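You operate a simulated robot arm through the tools that you are given. There is no shell and no other tool. Be economical: measure what you need, move in short steps, check, and stop when the job is done.

You are at the controls of a simulated two-armed robot. One attempt, no reset.

## Task
Put the orange jug on the black worktop by the crate. Then take the first bath jug and put it on the shelf of the ply bench. Then open the stock drawer, take the drain plug and put it in the inside of the stock drawer, then shut the drawer. Do these in the order given. Set down upright: orange jug, first bath jug, drain plug.

Only the result counts: the job must be done as asked and must still hold three seconds after the hand-in. Knocking over, shifting, dropping, spilling or breaking anything else fails it.

## Robot
Two 7-joint arms with two-finger grippers on one trunk, on a base that drives. Base frame: it is fixed to the floor where the robot stands at the start and does not move with it; the origin is under the middle of the robot, x ahead of it, y to its left, z up. Readings come in m, rad, newtons and seconds.
The left shoulder is at the start at [0.078, 0.151, 0.988], the right one opposite. With the tool pointing down near the work surface each hand reaches from about 0.1 to 0.78 m from the robot's upright axis, wherever it stands, measured 20 degrees to its own side. Places, roughly: black worktop by the crate [-3.6, -1, 0.9]; drain plug [-0.75, -1.75, 1]; first bath jug (16x10x12 cm) [0.9, 0.3, 0.9]; inside of the stock drawer [-0.7, -2.2, 0.7]; orange jug (17x11x14 cm) [0.7, 0.1, 0.9]; shelf of the ply bench [3, 1.3, 0.4]; stock drawer [-0.6, -2.2, 0.8]. Payload 2.54 kg a hand.
Tool frame (each hand has its own): the origin (TCP) lies between the finger pads and is the grasp point; the fingertips stand 0.03 m ahead of it; z points along the fingers, y is the line along which they close. Largest opening 0.116 m; the body of the gripper starts 0.095 m behind the TCP.
Orientation is told as [roll, pitch, yaw] about the base's x, y, z axes, in that order, counted from this pose: with the fingers straight down and closing along the base's y, the tool's x points along the base's -x, its y along +y and its z along -z.

## Interface
- The arms move only by the tool step_arm. It takes "left_steps", "right_steps" or both (then of equal length, played together; a hand with none holds still); each is a list of rows, each a list of 7 numbers: the shift along the tool's x, y, z in cm, then the turn, a rotation vector about the tool's x, y, z in rad, then the gripper command, from -1 (shut) to 1 (fully open), values between in proportion. In form: [[x, y, z, rx, ry, rz, claw], ...]. A call has 1 to 12 rows; each row shifts and turns the commanded pose from where the row before left it, along the tool's axes as they then stand. Each row takes 0.2 s and may step no farther than 0.05 m and 0.15 rad from the row before; otherwise, or with a gripper value out of range, the whole call is refused. A pose out of reach is approached as far as the arm can. The call stops where the force on the tool passes 40 N (or 10 N more than at its start, if that is more) or the arm is blocked; 0.2 s more then pass. The fingers move at their own pace (about 0.072 m/s each) and stop on an object; they squeeze with about 42 N. The grip force told is the motor's: it shows also when the fingers shut on nothing. Time passes only in rows, and 0.2 s behind the last, so rows that do not move let the fingers close. It gives the time, the measured TCP pose, the force on the tool (base axes), the opening and the grip force at its end, in the units of the frame above (readings bear some noise), with the torque about the TCP (base axes, N m) and any sound that the robot's microphone picked up.
- Cameras (640 x 400 px; columns grow to the right, rows downward): "scene" is now at [0.1579, 0.0066, 1.1671]; the picture's right is [0.07, -1.00, 0.00], its down [0.06, 0.00, -1.00] and it looks along [1.00, 0.07, 0.06] (base axes); focal length 214 px, centre (320, 200). "left" rides on the left gripper at [0.069, 0.015, -0.122] in its tool frame; the picture's right is [-0.21, 0.98, 0.00], its down [-0.83, -0.18, -0.53] and it looks along [-0.52, -0.11, 0.85] (tool axes); focal length 251 px, centre (320, 200). "right" rides on the right gripper at [0.069, -0.015, -0.122] in its tool frame; the picture's right is [0.21, 0.98, 0.00], its down [-0.83, 0.18, -0.53] and it looks along [-0.52, 0.11, 0.85] (tool axes); focal length 251 px, centre (320, 200). There is no depth. A picture from a camera that has moved, and an enlarged one, comes with that camera's place and axes in the base frame and with its lens.
- camera(camera): a new picture of that camera. No time passes.
- slide_trunk(by): slides the trunk up (or, below 0, down) by that many m; the arms and the scene camera ride with it, the base frame stays. It gives what a move gives, with no picture.
- roll_base(legs): drives the robot by 1 to 6 legs, each [ahead, left, turn to the left] in m, m and rad, along the robot's own axes; the way and the turn of a leg run together, so that a leg with both is an arc; at most 1.5 m and 3.142 rad a leg. The arms and the cameras ride along, it lands a little off, and it stops where it bumps. It gives what a move gives.
- turn_head(pan, tilt): turns the head with the scene camera to pan (to the left, within 1.396 rad either way) and tilt (down, from -0.506 to 1.204), counted from straight ahead of the robot. It gives what a move gives.
- inspect(camera, box): a new picture of the part [left, top, right, bottom] of that camera's present view, enlarged. No time passes.
- close_job(): hands the job in; it is judged then, once.

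Go step by step. Nothing tells you exact positions but the pictures and the camera data: compare them with the known pose of the tool, close in by small moves and look again before you grip or let go. The budget is 165 turns and 122 pictures, counting those below and the enlarged ones. Unless the task says otherwise, let go and move clear before handing in.

The tools are called after "Call:" by a JSON object that holds its "op" and its "data". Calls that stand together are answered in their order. step_arm: Moves the arms, as the interface text tells. Its arguments: {"type":"object","properties":{"left_steps":{"type":"array","items":{"type":"array","items":{"type":"number"}}},"right_steps":{"type":"array","items":{"type":"array","items":{"type":"number"}}}},"required":[]} The other tools are called the same way: slide_trunk (by) slides the trunk up or down; roll_base (legs) drives the base; turn_head (pan, tilt) turns the head that bears the scene camera; camera (camera) takes a picture; inspect (camera, box) takes an enlarged picture of a part of a camera's view; close_job () hands the job in.

At the start:

```text
clock: 0.0
left_tcp_pos: [0.4095, 0.2566, 1.1]
left_tool_rot: [0.0, 0.002, 0.0]
left_wrist_force: [0.2, -0.7, 0.0]
left_ft_torque: [0.02, 0.02, 0.0]
left_width: 0.1162
left_gripper_force: 0.1
right_tcp_pos: [0.3223, -0.086, 1.225]
right_tool_rot: [0.002, 0.0, 0.0]
right_wrist_force: [-0.4, 0.3, -0.2]
right_ft_torque: [-0.01, 0.01, -0.02]
right_width: 0.1161
right_gripper_force: 0.0
trunk travel left (down, up): [-0.225, 0.064]
robot x, y, heading: [0.0014, -0.0034, 0.005]
head pan, tilt: [0.068, -0.056]
```

scene: 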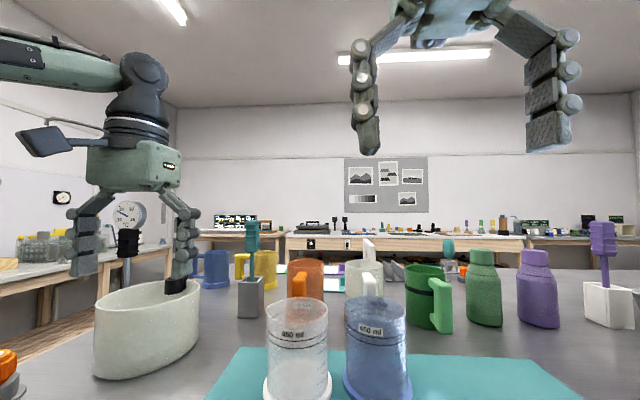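
right: 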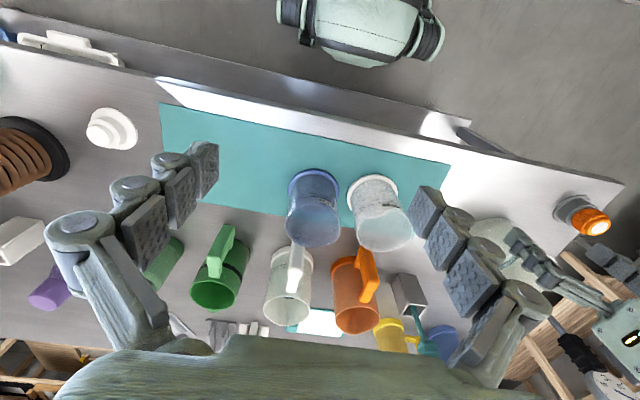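
left: 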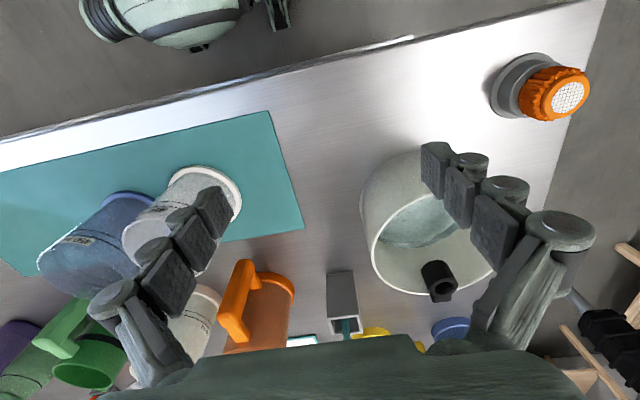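

I see a bench in front with several jugs; the orange one is roughly ahead, and the yellow and blue jugs lie behind it to the left. I'll look closer at these first.

Call:
{"op": "inspect", "data": {"camera": "scene", "box": [180, 200, 480, 390]}}

Call:
{"op": "turn_head", "data": {"pan": 0.3, "tilt": 0.5}}

Call:
{"op": "camera", "data": {"camera": "scene"}}

```text
2.11 times, centred on (330, 295) of scene
camera zoom: at [0.1579, 0.0066, 1.1671], right [0.07, -1.0, 0.0], down [0.06, 0.0, -1.0], along [1.0, 0.07, 0.06], focal length 452 px, centre (299, 0)
```

zoom: 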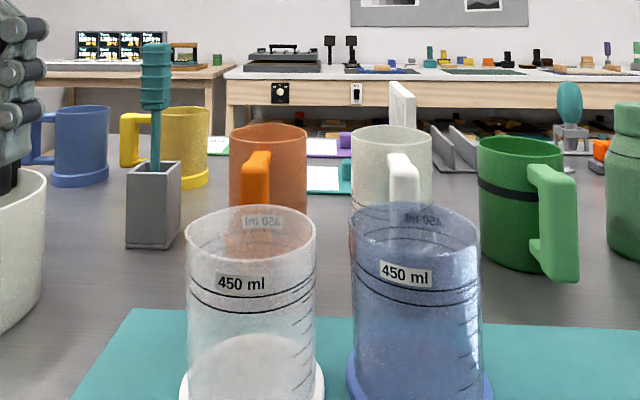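

```text
clock: 1.0
left_tcp_pos: [0.4085, 0.2556, 1.1006]
left_tool_rot: [0.001, 0.001, 0.002]
left_wrist_force: [0.5, 0.1, -0.6]
left_ft_torque: [0.0, -0.03, 0.01]
left_width: 0.1157
left_gripper_force: 0.1
right_tcp_pos: [0.322, -0.0846, 1.2242]
right_tool_rot: [0.003, -0.001, 0.0]
right_wrist_force: [0.9, 0.1, -0.3]
right_ft_torque: [-0.03, -0.01, 0.01]
right_width: 0.1161
right_gripper_force: 0.0
trunk travel left (down, up): [-0.225, 0.064]
robot x, y, heading: [-0.001, 0.0017, 0.001]
head pan, tilt: [0.3, 0.499]
```

```text
117 pictures are left
camera scene: at [0.1566, 0.0275, 1.116], right [0.3, -0.96, 0.0], down [-0.46, -0.14, -0.88], along [0.84, 0.26, -0.48], focal length 214 px, centre (320, 200)
```

scene: 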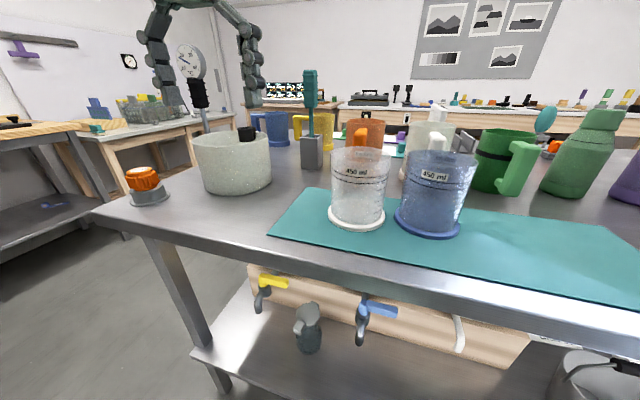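

The yellow and blue jugs behind are candidates for the "first bath jug"; there are cards and screens that may tell which. I'll enlarge those.

Call:
{"op": "inspect", "data": {"camera": "scene", "box": [230, 60, 450, 200]}}

Call:
{"op": "inspect", "data": {"camera": "right", "box": [180, 230, 460, 360]}}

```text
2.86 times, centred on (340, 130) of scene
camera zoom: at [0.1566, 0.0275, 1.116], right [0.3, -0.96, 0.0], down [-0.46, -0.14, -0.88], along [0.84, 0.26, -0.48], focal length 613 px, centre (263, 400)
```

zoom: 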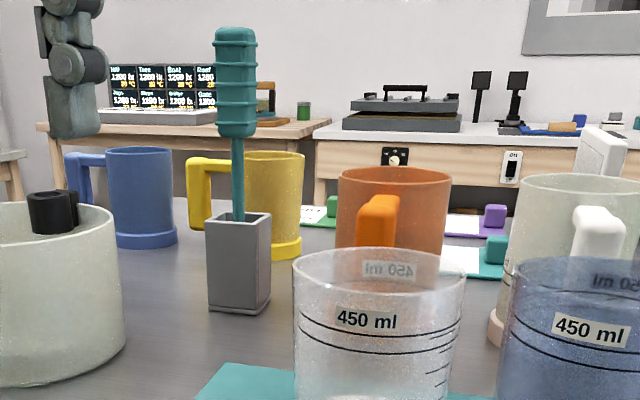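

```text
2.29 times, centred on (320, 295) of right
camera zoom: at [0.2518, -0.1013, 1.3468], right [-0.21, 0.98, 0.0], down [0.83, 0.18, 0.53], along [0.52, 0.12, -0.85], focal length 575 px, centre (320, -17)
```

zoom: 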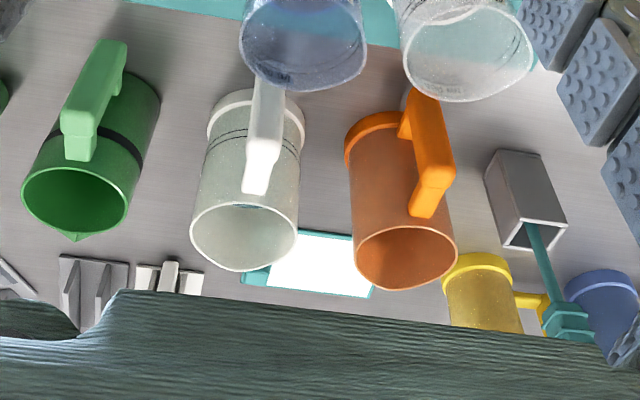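

The cards on the bench have print on them. I'll carry the right hand (high, clear of everything) forward to read them.

Call:
{"op": "step_arm", "data": {"right_steps": [[-4.5, 0, 0, 0, 0, 0, 1], [-4.5, 0, 0, 0, 0, 0, 1], [-4.5, 0, 0, 0, 0, 0, 1], [-4.5, 0, 0, 0, 0, 0, 1], [-4.5, 0, 0, 0, 0, 0, 1], [-4.5, 0, 0, 0, 0, 0, 1]]}}

Call:
{"op": "camera", "data": {"camera": "right"}}

```text
clock: 2.4
left_tcp_pos: [0.41, 0.2546, 1.1003]
left_tool_rot: [0.001, 0.0, 0.001]
left_wrist_force: [0.1, 0.6, -0.5]
left_ft_torque: [0.01, 0.01, 0.02]
left_width: 0.1158
left_gripper_force: 0.0
right_tcp_pos: [0.5741, -0.0878, 1.1926]
right_tool_rot: [0.002, -0.004, 0.0]
right_wrist_force: [0.2, 0.6, -0.8]
right_ft_torque: [0.0, 0.01, 0.01]
right_width: 0.1161
right_gripper_force: 0.0
right hand out of reach, approached as far as the arm can: row 5, 6
trunk travel left (down, up): [-0.225, 0.064]
robot x, y, heading: [0.0014, -0.0005, -0.003]
head pan, tilt: [0.3, 0.499]
```

```text
114 pictures are left
camera right: at [0.5033, -0.104, 1.3155], right [-0.22, 0.98, 0.0], down [0.82, 0.18, 0.54], along [0.52, 0.12, -0.84], focal length 251 px, centre (320, 200)
```

right: 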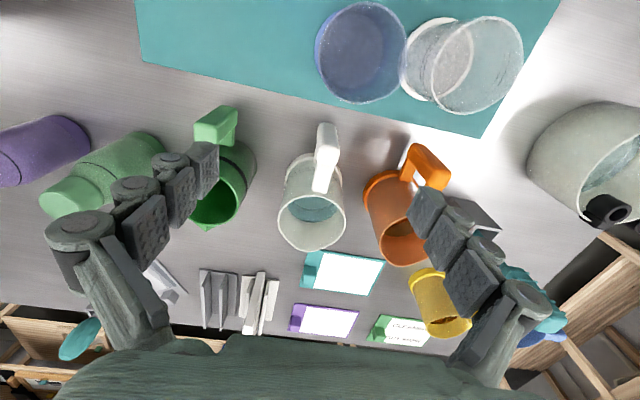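

Call:
{"op": "inspect", "data": {"camera": "right", "box": [270, 240, 450, 352]}}

```text
3.56 times, centred on (360, 296) of right
camera zoom: at [0.5033, -0.104, 1.3155], right [-0.22, 0.98, 0.0], down [0.82, 0.18, 0.54], along [0.52, 0.12, -0.84], focal length 894 px, centre (178, -141)
```

zoom: 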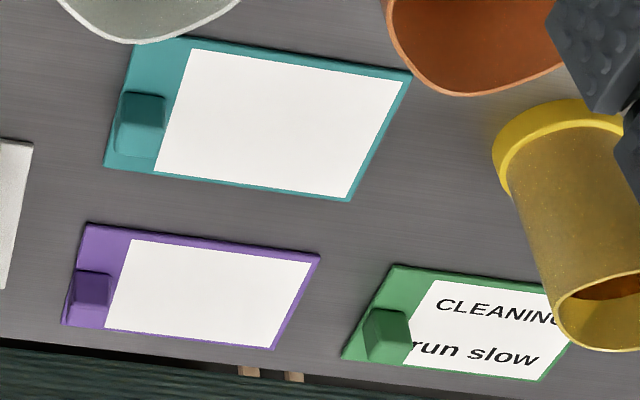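

Yellow sits at about (0.95, 0.28), which fits the stated spot for the first bath jug; orange is at about (0.73, 0.09). I'll pull the right hand back and bring the left hand near the orange jug to look.

Call:
{"op": "step_arm", "data": {"right_steps": [[4.5, 0, -0.8, 0, 0, 0, 1], [4.5, 0, -0.8, 0, 0, 0, 1], [4.5, 0, -0.8, 0, 0, 0, 1], [4.5, 0, -0.8, 0, 0, 0, 1], [4.5, -2, -0.8, 0, 0, 0, 1], [2, -4, 0, 0, 0, 0, 1], [0, -4, 0, 0, 0, 0, 1]], "left_steps": [[0, 0, -1, 0, 0, 0, 1], [0, 0, -1, 0, 0, 0, 1], [-3, 0, 0, 0, 0, 0, 1], [-3, -2, 0, 0, 0, 0.09, 1], [-4, -4, 0, 0, 0, 0.09, 1], [-4, -4, 0, 0, 0, 0.09, 1], [-4, -3, 0, 0, 0, 0, 1]]}}

Call:
{"op": "camera", "data": {"camera": "left"}}

```text
refused: row 5 steps farther than a row can; nothing moved
```

```text
112 pictures are left
camera left: at [0.3399, 0.2697, 1.2215], right [0.21, 0.98, 0.0], down [0.83, -0.18, 0.53], along [0.52, -0.11, -0.85], focal length 251 px, centre (320, 200)
```

left: 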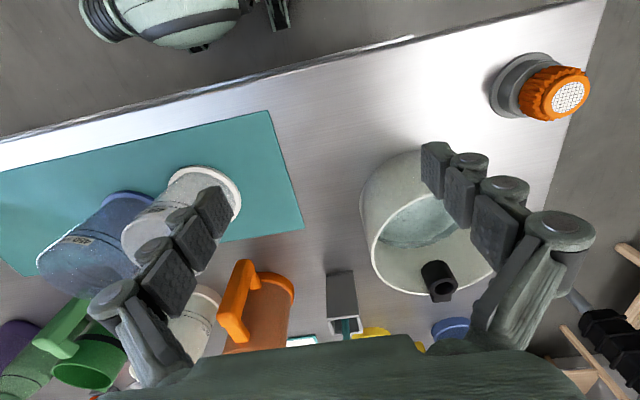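

I'll resend with a shorter fifth row.

Call:
{"op": "step_arm", "data": {"right_steps": [[4.5, 0, -0.8, 0, 0, 0, 1], [4.5, 0, -0.8, 0, 0, 0, 1], [4.5, 0, -0.8, 0, 0, 0, 1], [4.5, 0, -0.8, 0, 0, 0, 1], [4, -1.5, -0.8, 0, 0, 0, 1], [2, -4, 0, 0, 0, 0, 1], [0, -4, 0, 0, 0, 0, 1]], "left_steps": [[0, 0, -1, 0, 0, 0, 1], [0, 0, -1, 0, 0, 0, 1], [-3, 0, 0, 0, 0, 0, 1], [-3, -2, 0, 0, 0, 0.09, 1], [-3.2, -3.5, 0, 0, 0, 0.09, 1], [-3.2, -3.5, 0, 0, 0, 0.09, 1], [-3.5, -3, 0, 0, 0, 0, 1]]}}

Call:
{"op": "camera", "data": {"camera": "left"}}

```text
clock: 4.0
left_tcp_pos: [0.517, 0.1687, 1.1047]
left_tool_rot: [0.0, -0.001, -0.268]
left_wrist_force: [0.1, -0.5, 0.2]
left_ft_torque: [0.0, 0.0, 0.01]
left_width: 0.1158
left_gripper_force: 0.0
left hand out of reach, approached as far as the arm can: row 6, 7
right_tcp_pos: [0.351, -0.1334, 1.2239]
right_tool_rot: [-0.001, 0.001, -0.001]
right_wrist_force: [-0.3, 0.7, -0.1]
right_ft_torque: [-0.05, 0.02, -0.01]
right_width: 0.1158
right_gripper_force: 0.0
right hand out of reach, approached as far as the arm can: row 6, 7
trunk travel left (down, up): [-0.225, 0.064]
robot x, y, heading: [-0.0005, -0.0023, 0.001]
head pan, tilt: [0.3, 0.499]
```

```text
111 pictures are left
camera left: at [0.4539, 0.201, 1.2259], right [0.47, 0.89, 0.0], down [0.75, -0.39, 0.54], along [0.47, -0.25, -0.84], focal length 251 px, centre (320, 200)
```

left: 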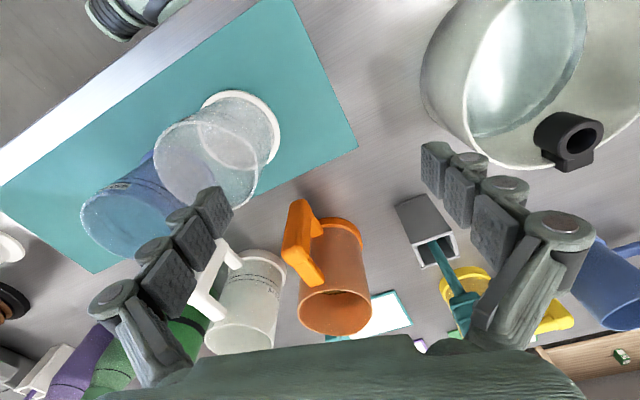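

The arm at this height runs out of reach, so I want to know how far the base can drive toward the bench. I'll look straight down.

Call:
{"op": "turn_head", "data": {"pan": 0.0, "tilt": 1.2}}

Call:
{"op": "camera", "data": {"camera": "scene"}}

```text
clock: 5.0
left_tcp_pos: [0.517, 0.1688, 1.1054]
left_tool_rot: [0.0, -0.002, -0.268]
left_wrist_force: [0.0, 0.7, 0.4]
left_ft_torque: [0.01, 0.01, 0.0]
left_width: 0.1158
left_gripper_force: 0.2
right_tcp_pos: [0.3511, -0.1332, 1.2247]
right_tool_rot: [0.001, 0.001, 0.0]
right_wrist_force: [0.3, 0.2, 0.4]
right_ft_torque: [0.04, 0.02, -0.01]
right_width: 0.116
right_gripper_force: 0.2
trunk travel left (down, up): [-0.225, 0.064]
robot x, y, heading: [0.003, 0.004, 0.002]
head pan, tilt: [0.0, 1.201]
```

```text
110 pictures are left
camera scene: at [0.1257, 0.0006, 1.0623], right [0.0, -1.0, 0.0], down [-0.93, 0.0, -0.36], along [0.36, 0.0, -0.93], focal length 214 px, centre (320, 200)
```

scene: 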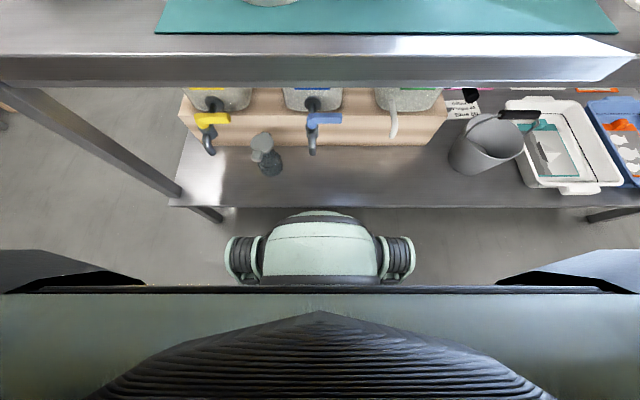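

Below the bench is a shelf with taps and tanks coloured yellow, blue, green and a card. I'll enlarge that.

Call:
{"op": "inspect", "data": {"camera": "scene", "box": [380, 80, 520, 168]}}

Call:
{"op": "slide_trunk", "data": {"by": 0.064}}

```text
4.55 times, centred on (450, 124) of scene
camera zoom: at [0.1257, 0.0006, 1.0623], right [0.0, -1.0, 0.0], down [-0.93, 0.0, -0.36], along [0.36, 0.0, -0.93], focal length 975 px, centre (-271, 546)
```

zoom: 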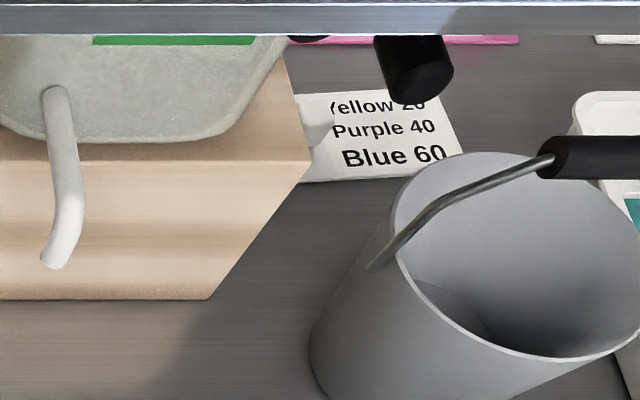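

```text
clock: 6.1
left_tcp_pos: [0.5175, 0.168, 1.1683]
left_tool_rot: [0.0, -0.002, -0.267]
left_wrist_force: [0.3, 0.6, -0.2]
left_ft_torque: [0.04, 0.02, 0.02]
left_width: 0.116
left_gripper_force: 0.0
right_tcp_pos: [0.3526, -0.133, 1.2887]
right_tool_rot: [0.003, -0.001, 0.001]
right_wrist_force: [-0.1, -0.1, -0.3]
right_ft_torque: [-0.01, 0.01, 0.01]
right_width: 0.1159
right_gripper_force: 0.3
trunk travel left (down, up): [-0.289, 0.0]
robot x, y, heading: [-0.0009, 0.0002, -0.003]
head pan, tilt: [0.0, 1.201]
```

The card lists Yellow 20 / Purple 40 / Blue 60, so yellow as first fits with its location. Now I move the left hand toward orange, lowering as I go.

Call:
{"op": "step_arm", "data": {"left_steps": [[-3, 0, 1, 0, 0, 0, 1], [-3, 0, 1, 0, 0, 0, 1], [-3, -0.5, 1, 0, 0, 0, 1], [-3, -0.5, 1, 0, 0, 0, 1], [-3, -0.5, 1, 0, 0, 0, 1], [0, 0, 0, 0, 0, 0, 1]]}}

Call:
{"op": "camera", "data": {"camera": "left"}}

```text
clock: 7.5
left_tcp_pos: [0.5788, 0.181, 1.0971]
left_tool_rot: [0.0, -0.003, -0.267]
left_wrist_force: [0.5, 0.0, -0.2]
left_ft_torque: [-0.01, 0.0, 0.02]
left_width: 0.116
left_gripper_force: 0.0
left hand out of reach, approached as far as the arm can: row 1, 2, 3, 4, 5
right_tcp_pos: [0.3513, -0.1334, 1.2877]
right_tool_rot: [0.002, 0.0, 0.0]
right_wrist_force: [-0.3, 0.5, 1.0]
right_ft_torque: [-0.01, -0.02, 0.01]
right_width: 0.1159
right_gripper_force: 0.1
trunk travel left (down, up): [-0.289, 0.0]
robot x, y, heading: [0.0023, -0.0016, -0.0]
head pan, tilt: [0.0, 1.201]
```

```text
108 pictures are left
camera left: at [0.5148, 0.214, 1.2194], right [0.46, 0.89, 0.0], down [0.75, -0.39, 0.54], along [0.47, -0.25, -0.84], focal length 251 px, centre (320, 200)
```

left: 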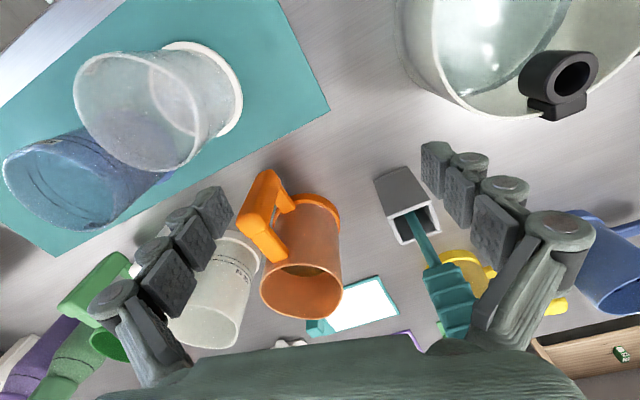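

Triangulating puts the orange rim's centre at about (0.724, 0.077, 1.03), its base at z≈0.86, diameter ~0.10, handle towards me, with the white jug close on its right. I'll tilt the left tool forward and yaw it so the fingers miss the white jug, and see how the reach does.

Call:
{"op": "step_arm", "data": {"left_steps": [[0, 0, -1, 0, 0, 0.12, 1], [0, 0, 0, 0, -0.12, 0.12, 1], [0, 0, 0, 0, -0.14, 0, 1], [0, 0, 0, 0, -0.14, 0, 1], [-2, -1, 0, 0, 0, 0, 1], [-2, -1.5, 0, 0, 0, 0, 1], [-2, -2, 0, 0, 0, 0, 1], [0, 0, 0, 0, 0, 0, 1]]}}

Call:
{"op": "camera", "data": {"camera": "left"}}

```text
refused: row 2 steps farther than a row can; nothing moved
```

```text
107 pictures are left
camera left: at [0.5148, 0.214, 1.2194], right [0.46, 0.89, 0.0], down [0.75, -0.39, 0.54], along [0.47, -0.25, -0.84], focal length 251 px, centre (320, 200)
```

left: 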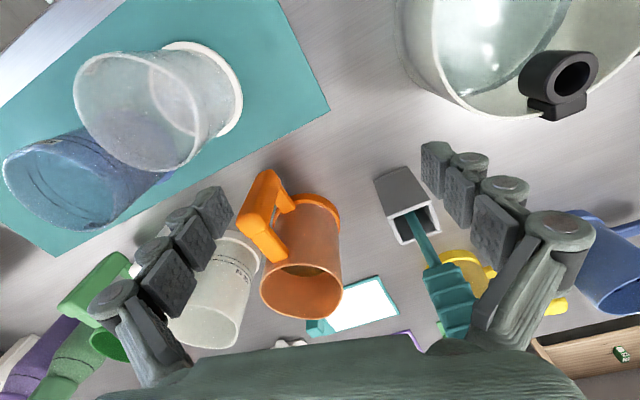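

Call:
{"op": "step_arm", "data": {"left_steps": [[0, 0, -1, 0, 0, 0.12, 1], [0, 0, 0, 0, 0, 0.12, 1], [0, 0, 0, 0, -0.14, 0, 1], [0, 0, 0, 0, -0.14, 0, 1], [0, 0, 0, 0, -0.14, 0, 1], [-2, -3, 0.8, 0, 0, 0, 1], [-2, -3, 0.8, 0, 0, 0, 1], [-2, -2, 0.8, 0, 0, 0, 1], [0, 0, 0, 0, 0, 0, 1]]}}

Call:
{"op": "camera", "data": {"camera": "left"}}

```text
clock: 9.5
left_tcp_pos: [0.5925, 0.0813, 1.1108]
left_tool_rot: [-0.001, -0.424, -0.509]
left_wrist_force: [0.4, -0.1, -0.7]
left_ft_torque: [0.02, -0.02, 0.02]
left_width: 0.1159
left_gripper_force: 0.1
left hand out of reach, approached as far as the arm can: row 1
right_tcp_pos: [0.3508, -0.1326, 1.2882]
right_tool_rot: [0.001, -0.002, 0.001]
right_wrist_force: [-0.1, 0.3, -0.2]
right_ft_torque: [0.0, -0.02, -0.02]
right_width: 0.116
right_gripper_force: 0.0
trunk travel left (down, up): [-0.289, 0.0]
robot x, y, heading: [-0.0001, 0.0014, -0.002]
head pan, tilt: [0.0, 1.201]
```

```text
106 pictures are left
camera left: at [0.5013, 0.1487, 1.1926], right [0.65, 0.76, 0.09], down [0.38, -0.42, 0.83], along [0.66, -0.5, -0.56], focal length 251 px, centre (320, 200)
```

left: 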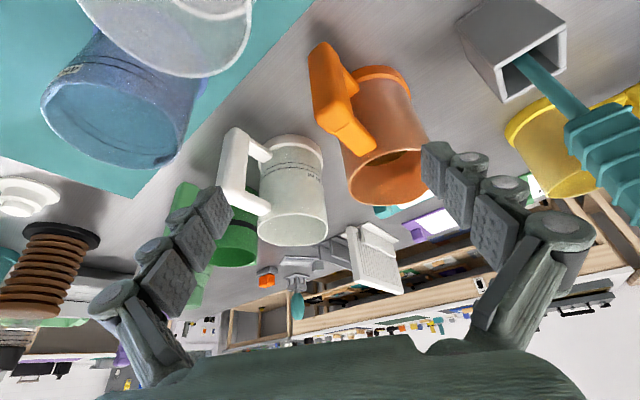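

Tilted, the arm has enough reach, and there's a clear gap between orange and white. I'll take position on the approach line 14 cm short of the grasp point and look.

Call:
{"op": "step_arm", "data": {"left_steps": [[-2.5, 3, 1.5, 0, 0, 0, 1], [-2.6, 3.1, 1.6, 0, 0, 0, 1], [0, 0, 0, 0, 0, 0, 1]]}}

Call:
{"op": "camera", "data": {"camera": "left"}}

```text
clock: 10.3
left_tcp_pos: [0.6261, 0.0949, 1.109]
left_tool_rot: [-0.002, -0.424, -0.505]
left_wrist_force: [0.5, -0.2, 0.0]
left_ft_torque: [0.02, 0.02, 0.02]
left_width: 0.116
left_gripper_force: 0.0
left hand out of reach, approached as far as the arm can: row 1, 2
right_tcp_pos: [0.3522, -0.1334, 1.289]
right_tool_rot: [0.0, 0.002, 0.0]
right_wrist_force: [-0.1, 0.3, -0.8]
right_ft_torque: [0.03, 0.01, 0.0]
right_width: 0.1159
right_gripper_force: 0.1
trunk travel left (down, up): [-0.289, 0.0]
robot x, y, heading: [0.0009, 0.0022, 0.005]
head pan, tilt: [0.0, 1.201]
```

```text
105 pictures are left
camera left: at [0.5338, 0.1627, 1.191], right [0.64, 0.76, 0.09], down [0.38, -0.42, 0.83], along [0.66, -0.5, -0.56], focal length 251 px, centre (320, 200)
```

left: 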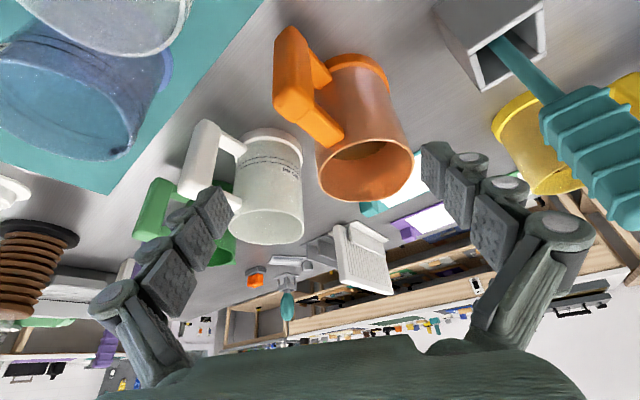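

Reach is still short at this height; more tilt and a more natural heading should extend it. I'll tilt further and ease the yaw, then advance.

Call:
{"op": "step_arm", "data": {"left_steps": [[0, 0, 0, 0, -0.14, 0, 1], [0, 0, 0, 0, -0.14, 0, 1], [0, 0, 0, 0, -0.1, 0, 1], [-2, 0.5, 2.1, 0, 0, 0, 1], [-2, 0.5, 2.1, 0, 0, 0, 1], [0, 0, 0, 0, 0, 0, 1]]}}

Call:
{"op": "camera", "data": {"camera": "left"}}

```text
clock: 11.7
left_tcp_pos: [0.6817, 0.0744, 1.108]
left_tool_rot: [0.0, -0.803, -0.511]
left_wrist_force: [0.6, 0.0, -0.6]
left_ft_torque: [0.01, 0.0, 0.02]
left_width: 0.1161
left_gripper_force: 0.1
right_tcp_pos: [0.3506, -0.1324, 1.2884]
right_tool_rot: [0.0, 0.0, -0.001]
right_wrist_force: [0.1, 0.8, -0.8]
right_ft_torque: [0.04, 0.0, 0.0]
right_width: 0.1162
right_gripper_force: 0.0
trunk travel left (down, up): [-0.289, 0.0]
robot x, y, heading: [0.0013, -0.0022, -0.001]
head pan, tilt: [0.0, 1.201]
```

```text
104 pictures are left
camera left: at [0.5699, 0.1547, 1.143], right [0.61, 0.78, 0.15], down [0.08, -0.25, 0.96], along [0.79, -0.57, -0.21], focal length 251 px, centre (320, 200)
```

left: 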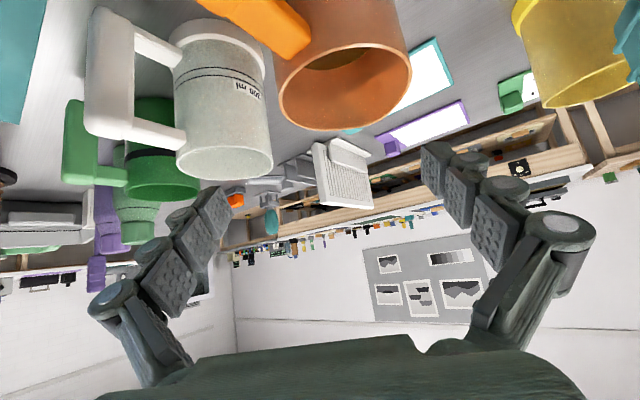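

No stall now; the rim centre refines to (0.721, 0.081). I'll line up 15 cm back along the tool axis toward the grasp point (0.721, 0.081, 0.985).

Call:
{"op": "step_arm", "data": {"left_steps": [[3.3, 1.3, -2.1, 0, 0, 0, 1], [3.3, 1.2, -2.1, 0, 0, 0, 1], [0, 0, 3.5, 0, 0, 0, 1], [0, 0, 3, 0, 0, 0, 1], [0, 0, 0, 0, 0, 0, 1]]}}

Call:
{"op": "camera", "data": {"camera": "left"}}

```text
clock: 12.9
left_tcp_pos: [0.6677, 0.1124, 1.0438]
left_tool_rot: [0.0, -0.803, -0.508]
left_wrist_force: [0.1, 0.6, 0.3]
left_ft_torque: [0.01, 0.02, 0.0]
left_width: 0.1162
left_gripper_force: 0.0
right_tcp_pos: [0.3513, -0.1337, 1.2882]
right_tool_rot: [0.002, 0.0, 0.001]
right_wrist_force: [-0.5, 0.3, -0.6]
right_ft_torque: [-0.01, -0.01, 0.0]
right_width: 0.1157
right_gripper_force: 0.1
trunk travel left (down, up): [-0.289, 0.0]
robot x, y, heading: [0.0005, 0.0017, -0.0]
head pan, tilt: [0.0, 1.201]
```

```text
103 pictures are left
camera left: at [0.556, 0.1916, 1.0785], right [0.61, 0.78, 0.15], down [0.08, -0.25, 0.96], along [0.79, -0.57, -0.21], focal length 251 px, centre (320, 200)
```

left: 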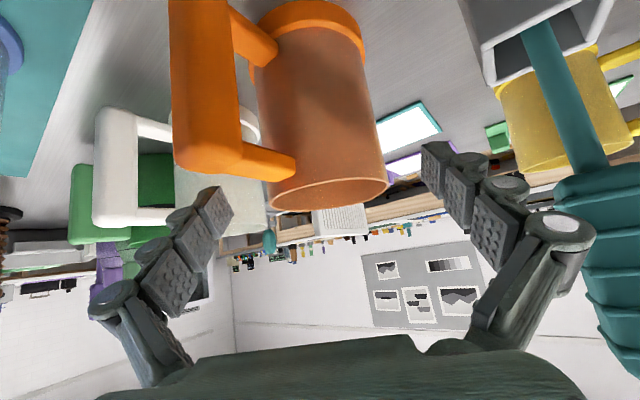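

The jug lies almost on the centreline. Its rim and handle look a touch higher than I estimated, so I'll shift slightly up and to the right in the picture, then advance 7 cm.

Call:
{"op": "step_arm", "data": {"left_steps": [[-1, 0.4, 0, 0, 0, 0, 1], [0, 0, 2.5, 0, 0, 0, 1], [0, 0, 2, 0, 0, 0, 1], [0, 0, 0, 0, 0, 0, 1]]}}

Call:
{"op": "camera", "data": {"camera": "left"}}

```text
clock: 13.9
left_tcp_pos: [0.7044, 0.0969, 1.0184]
left_tool_rot: [0.0, -0.805, -0.511]
left_wrist_force: [-0.3, -1.3, -0.6]
left_ft_torque: [0.01, 0.03, 0.03]
left_width: 0.1162
left_gripper_force: 0.2
right_tcp_pos: [0.351, -0.1337, 1.2885]
right_tool_rot: [0.001, 0.0, 0.001]
right_wrist_force: [-0.7, -0.7, -0.1]
right_ft_torque: [-0.04, 0.0, 0.01]
right_width: 0.1159
right_gripper_force: 0.0
trunk travel left (down, up): [-0.289, 0.0]
robot x, y, heading: [0.0005, -0.0008, 0.002]
head pan, tilt: [0.0, 1.201]
```

```text
102 pictures are left
camera left: at [0.5935, 0.1753, 1.0539], right [0.61, 0.78, 0.15], down [0.08, -0.25, 0.96], along [0.79, -0.57, -0.21], focal length 251 px, centre (320, 200)
```

left: 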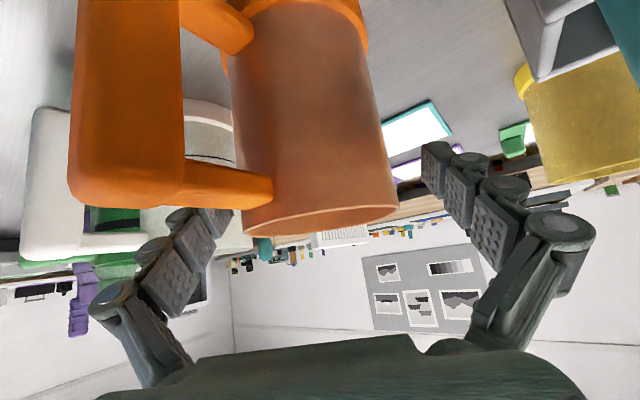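

Centred, and the left finger passes beside the handle. Advance the last 3 cm, then close.

Call:
{"op": "step_arm", "data": {"left_steps": [[0, 0.2, 1.5, 0, 0, 0, 1], [0, 0, 1.3, 0, 0, 0, 1], [0, 0, 0, 0, 0, 0, 1]]}}

Call:
{"op": "camera", "data": {"camera": "left"}}

```text
clock: 14.7
left_tcp_pos: [0.7235, 0.0884, 1.0008]
left_tool_rot: [0.002, -0.804, -0.51]
left_wrist_force: [0.4, 0.2, 0.3]
left_ft_torque: [-0.02, 0.02, 0.02]
left_width: 0.116
left_gripper_force: 0.0
right_tcp_pos: [0.35, -0.1339, 1.2889]
right_tool_rot: [0.0, 0.0, 0.0]
right_wrist_force: [-0.3, 0.1, 0.0]
right_ft_torque: [-0.01, -0.01, -0.01]
right_width: 0.116
right_gripper_force: 0.1
trunk travel left (down, up): [-0.289, 0.0]
robot x, y, heading: [0.0014, -0.0012, -0.001]
head pan, tilt: [0.0, 1.201]
```

```text
101 pictures are left
camera left: at [0.6116, 0.1674, 1.0354], right [0.61, 0.78, 0.15], down [0.08, -0.25, 0.96], along [0.79, -0.57, -0.21], focal length 251 px, centre (320, 200)
```

left: 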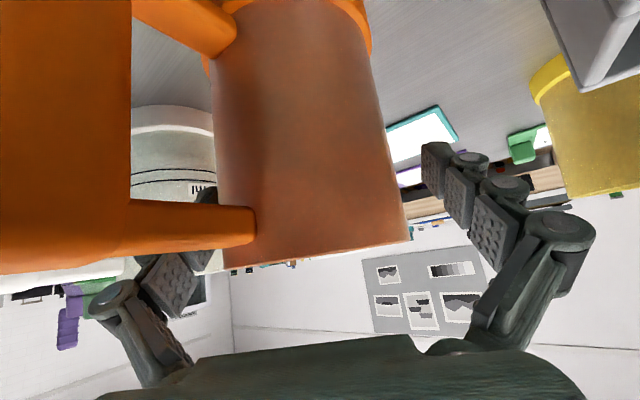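

Call:
{"op": "step_arm", "data": {"left_steps": [[0, 0, 0, 0, 0, 0, 0.6], [0, 0, 0, 0, 0, 0, 0.2], [0, 0, 0, 0, 0, 0, -1], [0, 0, 0, 0, 0, 0, -1], [0, 0, 0, 0, 0, 0, -1]]}}

Call:
{"op": "camera", "data": {"camera": "left"}}

```text
clock: 15.9
left_tcp_pos: [0.7226, 0.088, 1.0018]
left_tool_rot: [0.0, -0.805, -0.51]
left_wrist_force: [-3.1, -1.7, 5.3]
left_ft_torque: [-0.11, 0.19, 0.0]
left_width: 0.0943
left_gripper_force: 41.8
right_tcp_pos: [0.3503, -0.133, 1.2887]
right_tool_rot: [0.002, -0.002, -0.002]
right_wrist_force: [-0.2, 0.1, 0.0]
right_ft_torque: [-0.02, -0.01, 0.02]
right_width: 0.1158
right_gripper_force: 0.0
trunk travel left (down, up): [-0.289, 0.0]
robot x, y, heading: [-0.0034, -0.0011, 0.001]
head pan, tilt: [0.0, 1.201]
```

```text
100 pictures are left
camera left: at [0.611, 0.1671, 1.0364], right [0.61, 0.78, 0.15], down [0.08, -0.25, 0.97], along [0.79, -0.57, -0.21], focal length 251 px, centre (320, 200)
```

left: 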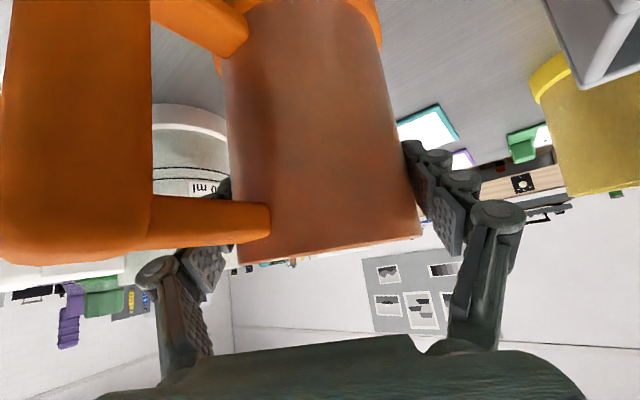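

Gripped at 94 mm. I'll lift straight up about 12 cm and check.

Call:
{"op": "step_arm", "data": {"left_steps": [[-1.4, 0, -1.4, 0, 0, 0, -1], [-2.15, 0, -2.1, 0, 0, 0, -1], [-2.15, 0, -2.1, 0, 0, 0, -1], [-2.15, 0, -2.1, 0, 0, 0, -1], [0, 0, 0, 0, 0, 0, -1]]}}

Call:
{"op": "turn_head", "data": {"pan": 0.15, "tilt": 0.25}}

Call:
{"op": "camera", "data": {"camera": "scene"}}

```text
clock: 17.1
left_tcp_pos: [0.7214, 0.0882, 1.1093]
left_tool_rot: [-0.002, -0.803, -0.505]
left_wrist_force: [0.6, -0.7, -5.1]
left_ft_torque: [-0.01, 0.01, 0.0]
left_width: 0.0943
left_gripper_force: 42.1
right_tcp_pos: [0.352, -0.133, 1.2885]
right_tool_rot: [-0.001, 0.0, 0.0]
right_wrist_force: [0.1, -0.5, -0.8]
right_ft_torque: [0.0, 0.04, -0.01]
right_width: 0.1161
right_gripper_force: 0.1
trunk travel left (down, up): [-0.289, 0.0]
robot x, y, heading: [0.0006, 0.0005, -0.003]
head pan, tilt: [0.0, 1.201]
```

```text
clock: 18.3
left_tcp_pos: [0.7233, 0.0883, 1.11]
left_tool_rot: [-0.001, -0.8, -0.51]
left_wrist_force: [0.3, -0.2, -6.2]
left_ft_torque: [0.01, 0.0, -0.02]
left_width: 0.0942
left_gripper_force: 41.9
right_tcp_pos: [0.3518, -0.1344, 1.2875]
right_tool_rot: [0.0, -0.002, -0.001]
right_wrist_force: [-0.2, 0.0, 0.6]
right_ft_torque: [0.04, 0.03, 0.01]
right_width: 0.1156
right_gripper_force: 0.1
trunk travel left (down, up): [-0.289, 0.0]
robot x, y, heading: [-0.0023, 0.0029, -0.0]
head pan, tilt: [0.15, 0.25]
```

```text
99 pictures are left
camera scene: at [0.1627, 0.0146, 1.2029], right [0.15, -0.99, 0.0], down [-0.25, -0.04, -0.97], along [0.96, 0.14, -0.25], focal length 214 px, centre (320, 200)
```

scene: 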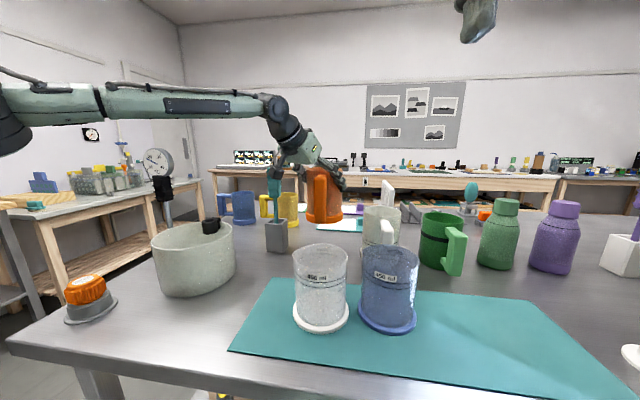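

The jug is off the table and upright. I'll raise it over the measuring jugs and draw it back and to the left for carrying.

Call:
{"op": "step_arm", "data": {"left_steps": [[-2.15, 0, -2.1, 0, 0, 0, -1], [-0.93, -0.98, -3.35, 0, 0, 0, -1], [-0.93, -0.98, -3.35, 0, 0, 0, -1], [3.1, -0.2, -3.2, 0, 0, 0, -1], [3.1, -0.2, -3.2, 0, 0, 0, -1], [3.1, -0.2, -3.2, 0, 0, 0, -1], [3.1, -0.2, -3.2, 0, 0, 0, -1], [0, 0, 0, 0, 0, 0, -1]]}}

Call:
{"op": "camera", "data": {"camera": "scene"}}

```text
clock: 20.1
left_tcp_pos: [0.5227, 0.1691, 1.2008]
left_tool_rot: [-0.002, -0.8, -0.511]
left_wrist_force: [0.6, -0.6, -5.4]
left_ft_torque: [0.01, 0.01, 0.02]
left_width: 0.0942
left_gripper_force: 41.5
right_tcp_pos: [0.3528, -0.1328, 1.2878]
right_tool_rot: [0.002, 0.001, -0.001]
right_wrist_force: [-0.9, -0.3, 0.7]
right_ft_torque: [0.01, -0.01, 0.01]
right_width: 0.1161
right_gripper_force: 0.1
trunk travel left (down, up): [-0.289, 0.0]
robot x, y, heading: [-0.0007, 0.0009, -0.002]
head pan, tilt: [0.15, 0.25]
```

```text
98 pictures are left
camera scene: at [0.163, 0.0143, 1.2029], right [0.15, -0.99, 0.0], down [-0.25, -0.04, -0.97], along [0.96, 0.14, -0.25], focal length 214 px, centre (320, 200)
```

scene: 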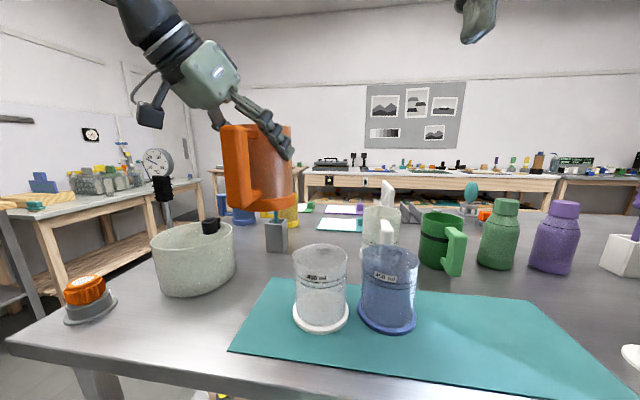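

Clear of everything. Before driving I look left and right to see what lies around me.

Call:
{"op": "turn_head", "data": {"pan": 1.39, "tilt": 0.3}}

Call:
{"op": "camera", "data": {"camera": "scene"}}

Call:
{"op": "turn_head", "data": {"pan": -1.39, "tilt": 0.3}}

Call:
{"op": "camera", "data": {"camera": "scene"}}

```text
clock: 21.5
left_tcp_pos: [0.5239, 0.1687, 1.1995]
left_tool_rot: [-0.004, -0.799, -0.51]
left_wrist_force: [0.2, 0.1, -5.3]
left_ft_torque: [-0.01, 0.0, 0.01]
left_width: 0.0942
left_gripper_force: 42.7
right_tcp_pos: [0.3521, -0.1326, 1.2881]
right_tool_rot: [0.001, 0.0, 0.0]
right_wrist_force: [0.0, -0.8, -0.1]
right_ft_torque: [-0.01, -0.01, 0.02]
right_width: 0.1157
right_gripper_force: 0.0
trunk travel left (down, up): [-0.289, 0.0]
robot x, y, heading: [-0.0004, 0.0008, -0.001]
head pan, tilt: [1.389, 0.3]
```

```text
97 pictures are left
camera scene: at [0.0871, 0.0926, 1.1983], right [0.98, -0.18, 0.0], down [-0.05, -0.29, -0.96], along [0.17, 0.94, -0.3], focal length 214 px, centre (320, 200)
```

scene: 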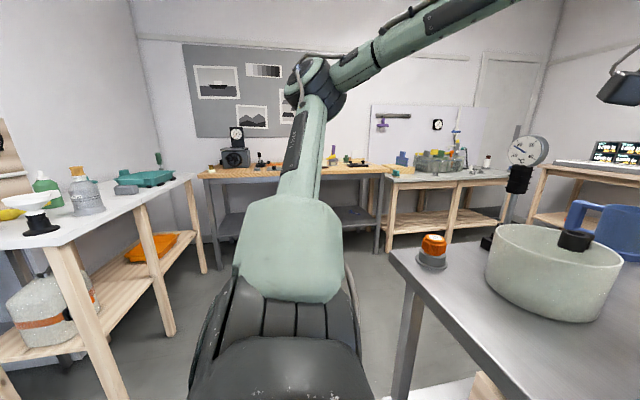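

```text
clock: 24.0
left_tcp_pos: [0.523, 0.1693, 1.2009]
left_tool_rot: [-0.004, -0.801, -0.511]
left_wrist_force: [-0.3, -0.5, -6.2]
left_ft_torque: [0.02, 0.01, 0.02]
left_width: 0.0943
left_gripper_force: 42.0
right_tcp_pos: [0.3525, -0.1336, 1.2878]
right_tool_rot: [0.0, 0.0, -0.001]
right_wrist_force: [0.9, 0.1, -0.6]
right_ft_torque: [-0.01, -0.02, 0.01]
right_width: 0.116
right_gripper_force: 0.0
trunk travel left (down, up): [-0.289, 0.0]
robot x, y, heading: [0.0026, 0.0031, -0.003]
head pan, tilt: [-1.389, 0.3]
```

```text
96 pictures are left
camera scene: at [0.0871, -0.0911, 1.1983], right [-0.98, -0.18, 0.0], down [-0.05, 0.29, -0.96], along [0.17, -0.94, -0.3], focal length 214 px, centre (320, 200)
```

scene: 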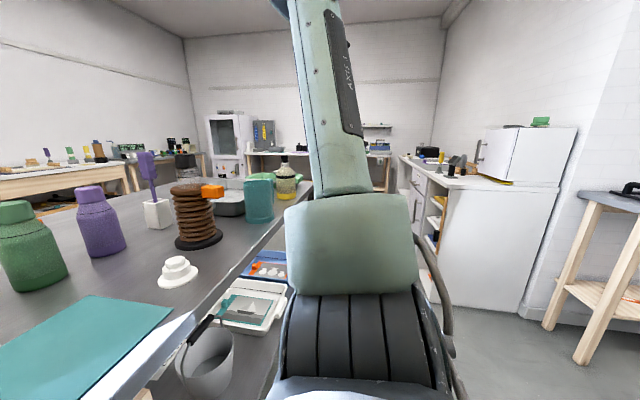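

Floor seems free just behind me, with benches behind-left (edge x≈-0.75, y>0.8) and behind-right. I'll back off 0.3 m and turn left to see the way behind.

Call:
{"op": "roll_base", "data": {"legs": [[-0.3, 0, 0], [0, 0, 1.5]]}}

Call:
{"op": "turn_head", "data": {"pan": 1.0, "tilt": 0.2}}

Call:
{"op": "camera", "data": {"camera": "scene"}}

```text
clock: 29.8
left_tcp_pos: [-0.4304, 0.5355, 1.2005]
left_tool_rot: [-0.003, -0.803, 0.984]
left_wrist_force: [0.5, -0.2, -5.1]
left_ft_torque: [-0.01, 0.05, 0.02]
left_width: 0.0944
left_gripper_force: 42.1
right_tcp_pos: [-0.1426, 0.3401, 1.2888]
right_tool_rot: [0.0, -0.002, 1.492]
right_wrist_force: [0.6, -0.8, 0.2]
right_ft_torque: [0.0, -0.02, -0.02]
right_width: 0.1161
right_gripper_force: 0.1
trunk travel left (down, up): [-0.289, 0.0]
robot x, y, heading: [-0.2996, -0.0006, 1.49]
head pan, tilt: [-1.389, 0.3]
```

```text
clock: 32.0
left_tcp_pos: [-0.4299, 0.5357, 1.2004]
left_tool_rot: [0.0, -0.802, 0.985]
left_wrist_force: [0.9, 1.2, -5.2]
left_ft_torque: [-0.03, 0.03, 0.02]
left_width: 0.0945
left_gripper_force: 42.2
right_tcp_pos: [-0.1427, 0.3408, 1.2889]
right_tool_rot: [0.0, 0.0, 1.491]
right_wrist_force: [0.3, -0.4, 0.7]
right_ft_torque: [0.01, 0.02, 0.03]
right_width: 0.1162
right_gripper_force: 0.1
trunk travel left (down, up): [-0.289, 0.0]
robot x, y, heading: [-0.3033, 0.004, 1.493]
head pan, tilt: [1.0, 0.201]
```

```text
95 pictures are left
camera scene: at [-0.3698, 0.1252, 1.2076], right [0.6, 0.8, 0.0], down [0.16, -0.12, -0.98], along [-0.78, 0.59, -0.2], focal length 214 px, centre (320, 200)
```

scene: 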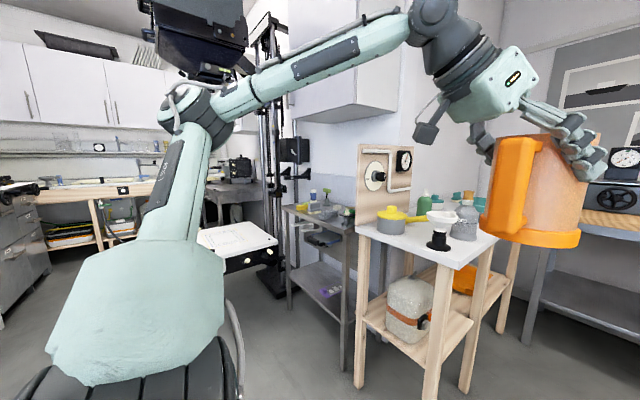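

The room opens behind me. I'll complete the turn to face -x and look.

Call:
{"op": "roll_base", "data": {"legs": [[0, 0, 1.5]]}}

Call:
{"op": "turn_head", "data": {"pan": -0.1, "tilt": 0.2}}

Call:
{"op": "camera", "data": {"camera": "scene"}}

```text
clock: 36.1
left_tcp_pos: [-0.8471, -0.0754, 1.2016]
left_tool_rot: [-0.001, -0.801, 2.456]
left_wrist_force: [-0.6, -0.6, -6.0]
left_ft_torque: [-0.01, 0.0, 0.04]
left_width: 0.0945
left_gripper_force: 41.9
right_tcp_pos: [-0.6248, 0.1933, 1.2884]
right_tool_rot: [0.0, 0.0, 2.969]
right_wrist_force: [0.4, -0.1, 0.2]
right_ft_torque: [-0.03, -0.01, 0.02]
right_width: 0.1159
right_gripper_force: 0.2
trunk travel left (down, up): [-0.289, 0.0]
robot x, y, heading: [-0.3026, 0.0012, 2.969]
head pan, tilt: [1.0, 0.201]
```

```text
clock: 37.4
left_tcp_pos: [-0.8456, -0.0746, 1.2004]
left_tool_rot: [-0.002, -0.801, 2.458]
left_wrist_force: [0.2, -0.4, -5.3]
left_ft_torque: [0.0, -0.01, 0.02]
left_width: 0.0946
left_gripper_force: 41.6
right_tcp_pos: [-0.6251, 0.1931, 1.2881]
right_tool_rot: [-0.001, -0.002, 2.966]
right_wrist_force: [-1.3, 0.0, -0.2]
right_ft_torque: [-0.02, -0.04, -0.02]
right_width: 0.116
right_gripper_force: 0.1
trunk travel left (down, up): [-0.289, 0.0]
robot x, y, heading: [-0.3, 0.0016, 2.968]
head pan, tilt: [-0.099, 0.201]
```

```text
94 pictures are left
camera scene: at [-0.4579, 0.0376, 1.2076], right [0.27, 0.96, 0.0], down [0.19, -0.05, -0.98], along [-0.94, 0.27, -0.2], focal length 214 px, centre (320, 200)
```

scene: 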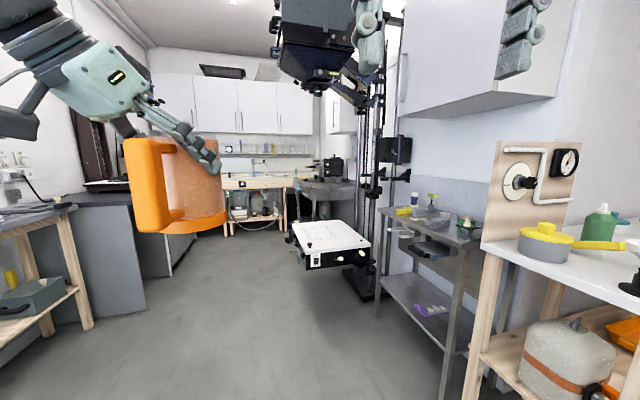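

There's a corridor with a dark cabinet and black worktop on the left ahead (front edge y≈-0.9, from x≈-2.2). I'll drive down the middle.

Call:
{"op": "roll_base", "data": {"legs": [[0, 0, 0.17], [1.3, 0.2, 0]]}}

Call:
{"op": "turn_head", "data": {"pan": 0.35, "tilt": 0.25}}

Call:
{"op": "camera", "data": {"camera": "scene"}}

```text
clock: 44.7
left_tcp_pos: [-2.1368, -0.3566, 1.2003]
left_tool_rot: [-0.002, -0.8, 2.626]
left_wrist_force: [-0.4, -0.5, -6.0]
left_ft_torque: [-0.04, -0.01, -0.03]
left_width: 0.0941
left_gripper_force: 42.0
right_tcp_pos: [-1.9637, -0.0545, 1.2878]
right_tool_rot: [0.0, 0.002, 3.133]
right_wrist_force: [0.6, -0.2, -0.5]
right_ft_torque: [0.0, -0.01, 0.01]
right_width: 0.116
right_gripper_force: 0.1
trunk travel left (down, up): [-0.289, 0.0]
robot x, y, heading: [-1.6184, -0.1918, 3.133]
head pan, tilt: [-0.099, 0.201]
```

```text
clock: 45.6
left_tcp_pos: [-2.1379, -0.355, 1.2006]
left_tool_rot: [0.001, -0.802, 2.623]
left_wrist_force: [0.1, -0.3, -6.2]
left_ft_torque: [-0.03, -0.03, -0.02]
left_width: 0.0943
left_gripper_force: 42.0
right_tcp_pos: [-1.964, -0.0538, 1.2881]
right_tool_rot: [0.002, 0.002, 3.132]
right_wrist_force: [0.1, -0.3, -0.5]
right_ft_torque: [0.03, 0.01, -0.02]
right_width: 0.1162
right_gripper_force: 0.0
trunk travel left (down, up): [-0.289, 0.0]
robot x, y, heading: [-1.617, -0.1928, 3.135]
head pan, tilt: [0.351, 0.25]
```

```text
93 pictures are left
camera scene: at [-1.768, -0.221, 1.203], right [-0.33, 0.94, 0.0], down [0.23, 0.08, -0.97], along [-0.91, -0.32, -0.25], focal length 214 px, centre (320, 200)
```

scene: 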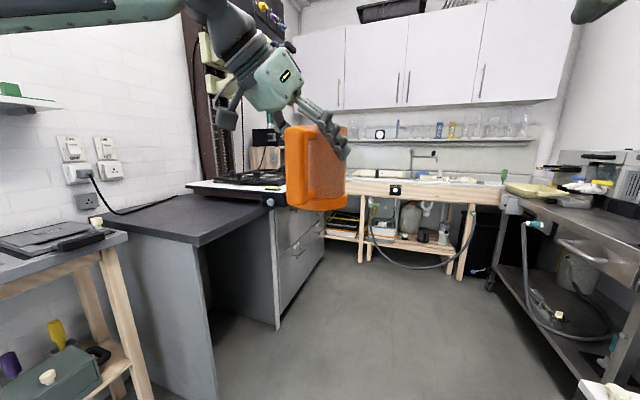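

The black worktop's front edge runs along y≈-0.75 and a bench on the right at y≈0.46. I'll go on 1.1 m along y≈-0.2 and look left.

Call:
{"op": "roll_base", "data": {"legs": [[1.1, 0.0, 0]]}}

Call:
{"op": "turn_head", "data": {"pan": 0.9, "tilt": 0.35}}

Call:
{"op": "camera", "data": {"camera": "scene"}}

```text
clock: 51.3
left_tcp_pos: [-3.2432, -0.327, 1.2006]
left_tool_rot: [-0.002, -0.801, 2.606]
left_wrist_force: [0.0, 0.9, -6.0]
left_ft_torque: [-0.05, 0.0, -0.01]
left_width: 0.0945
left_gripper_force: 42.1
right_tcp_pos: [-3.0648, -0.0293, 1.2873]
right_tool_rot: [0.0, 0.0, 3.116]
right_wrist_force: [-0.2, 0.1, 0.1]
right_ft_torque: [-0.06, -0.01, 0.01]
right_width: 0.1159
right_gripper_force: 0.0
trunk travel left (down, up): [-0.289, 0.0]
robot x, y, heading: [-2.7166, -0.1714, 3.117]
head pan, tilt: [0.351, 0.25]
```

```text
clock: 52.3
left_tcp_pos: [-3.2443, -0.3265, 1.2021]
left_tool_rot: [0.001, -0.801, 2.605]
left_wrist_force: [0.1, -0.4, -5.5]
left_ft_torque: [0.03, 0.0, 0.0]
left_width: 0.0942
left_gripper_force: 41.7
right_tcp_pos: [-3.0656, -0.0294, 1.288]
right_tool_rot: [0.0, -0.001, 3.116]
right_wrist_force: [-1.0, -0.5, 0.8]
right_ft_torque: [-0.01, 0.0, -0.01]
right_width: 0.116
right_gripper_force: 0.0
trunk travel left (down, up): [-0.289, 0.0]
robot x, y, heading: [-2.7159, -0.1682, 3.116]
head pan, tilt: [0.901, 0.351]
```

```text
92 pictures are left
camera scene: at [-2.8433, -0.2407, 1.1936], right [-0.77, 0.64, 0.0], down [0.22, 0.26, -0.94], along [-0.6, -0.72, -0.34], focal length 214 px, centre (320, 200)
```

scene: 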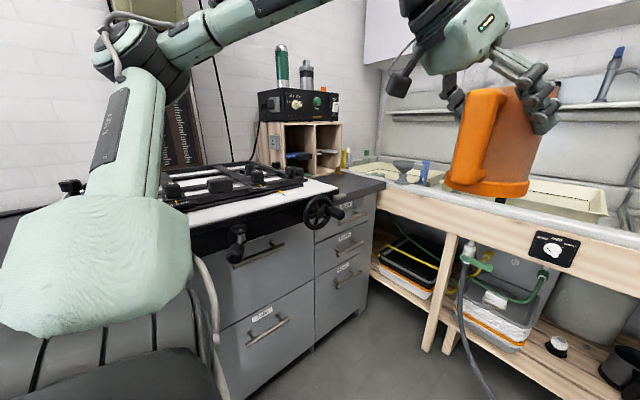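

The crate (wooden pigeonhole box) stands at the far corner of the black worktop, with a free patch beside it at about (-3.55, -0.87). I'll enlarge it.

Call:
{"op": "inspect", "data": {"camera": "scene", "box": [240, 80, 460, 240]}}

```text
2.50 times, centred on (350, 160) of scene
camera zoom: at [-2.8433, -0.2407, 1.1936], right [-0.77, 0.64, 0.0], down [0.22, 0.26, -0.94], along [-0.6, -0.72, -0.34], focal length 536 px, centre (245, 300)
```

zoom: 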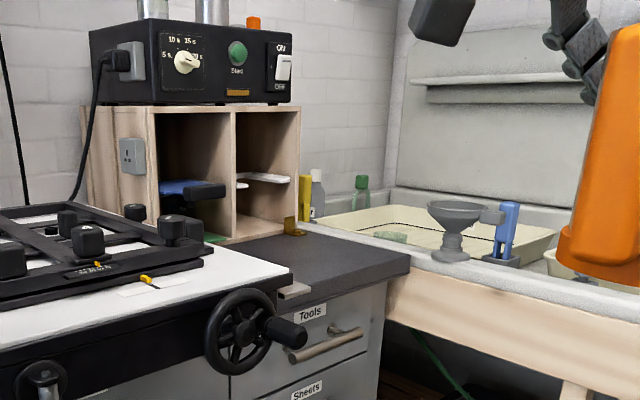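

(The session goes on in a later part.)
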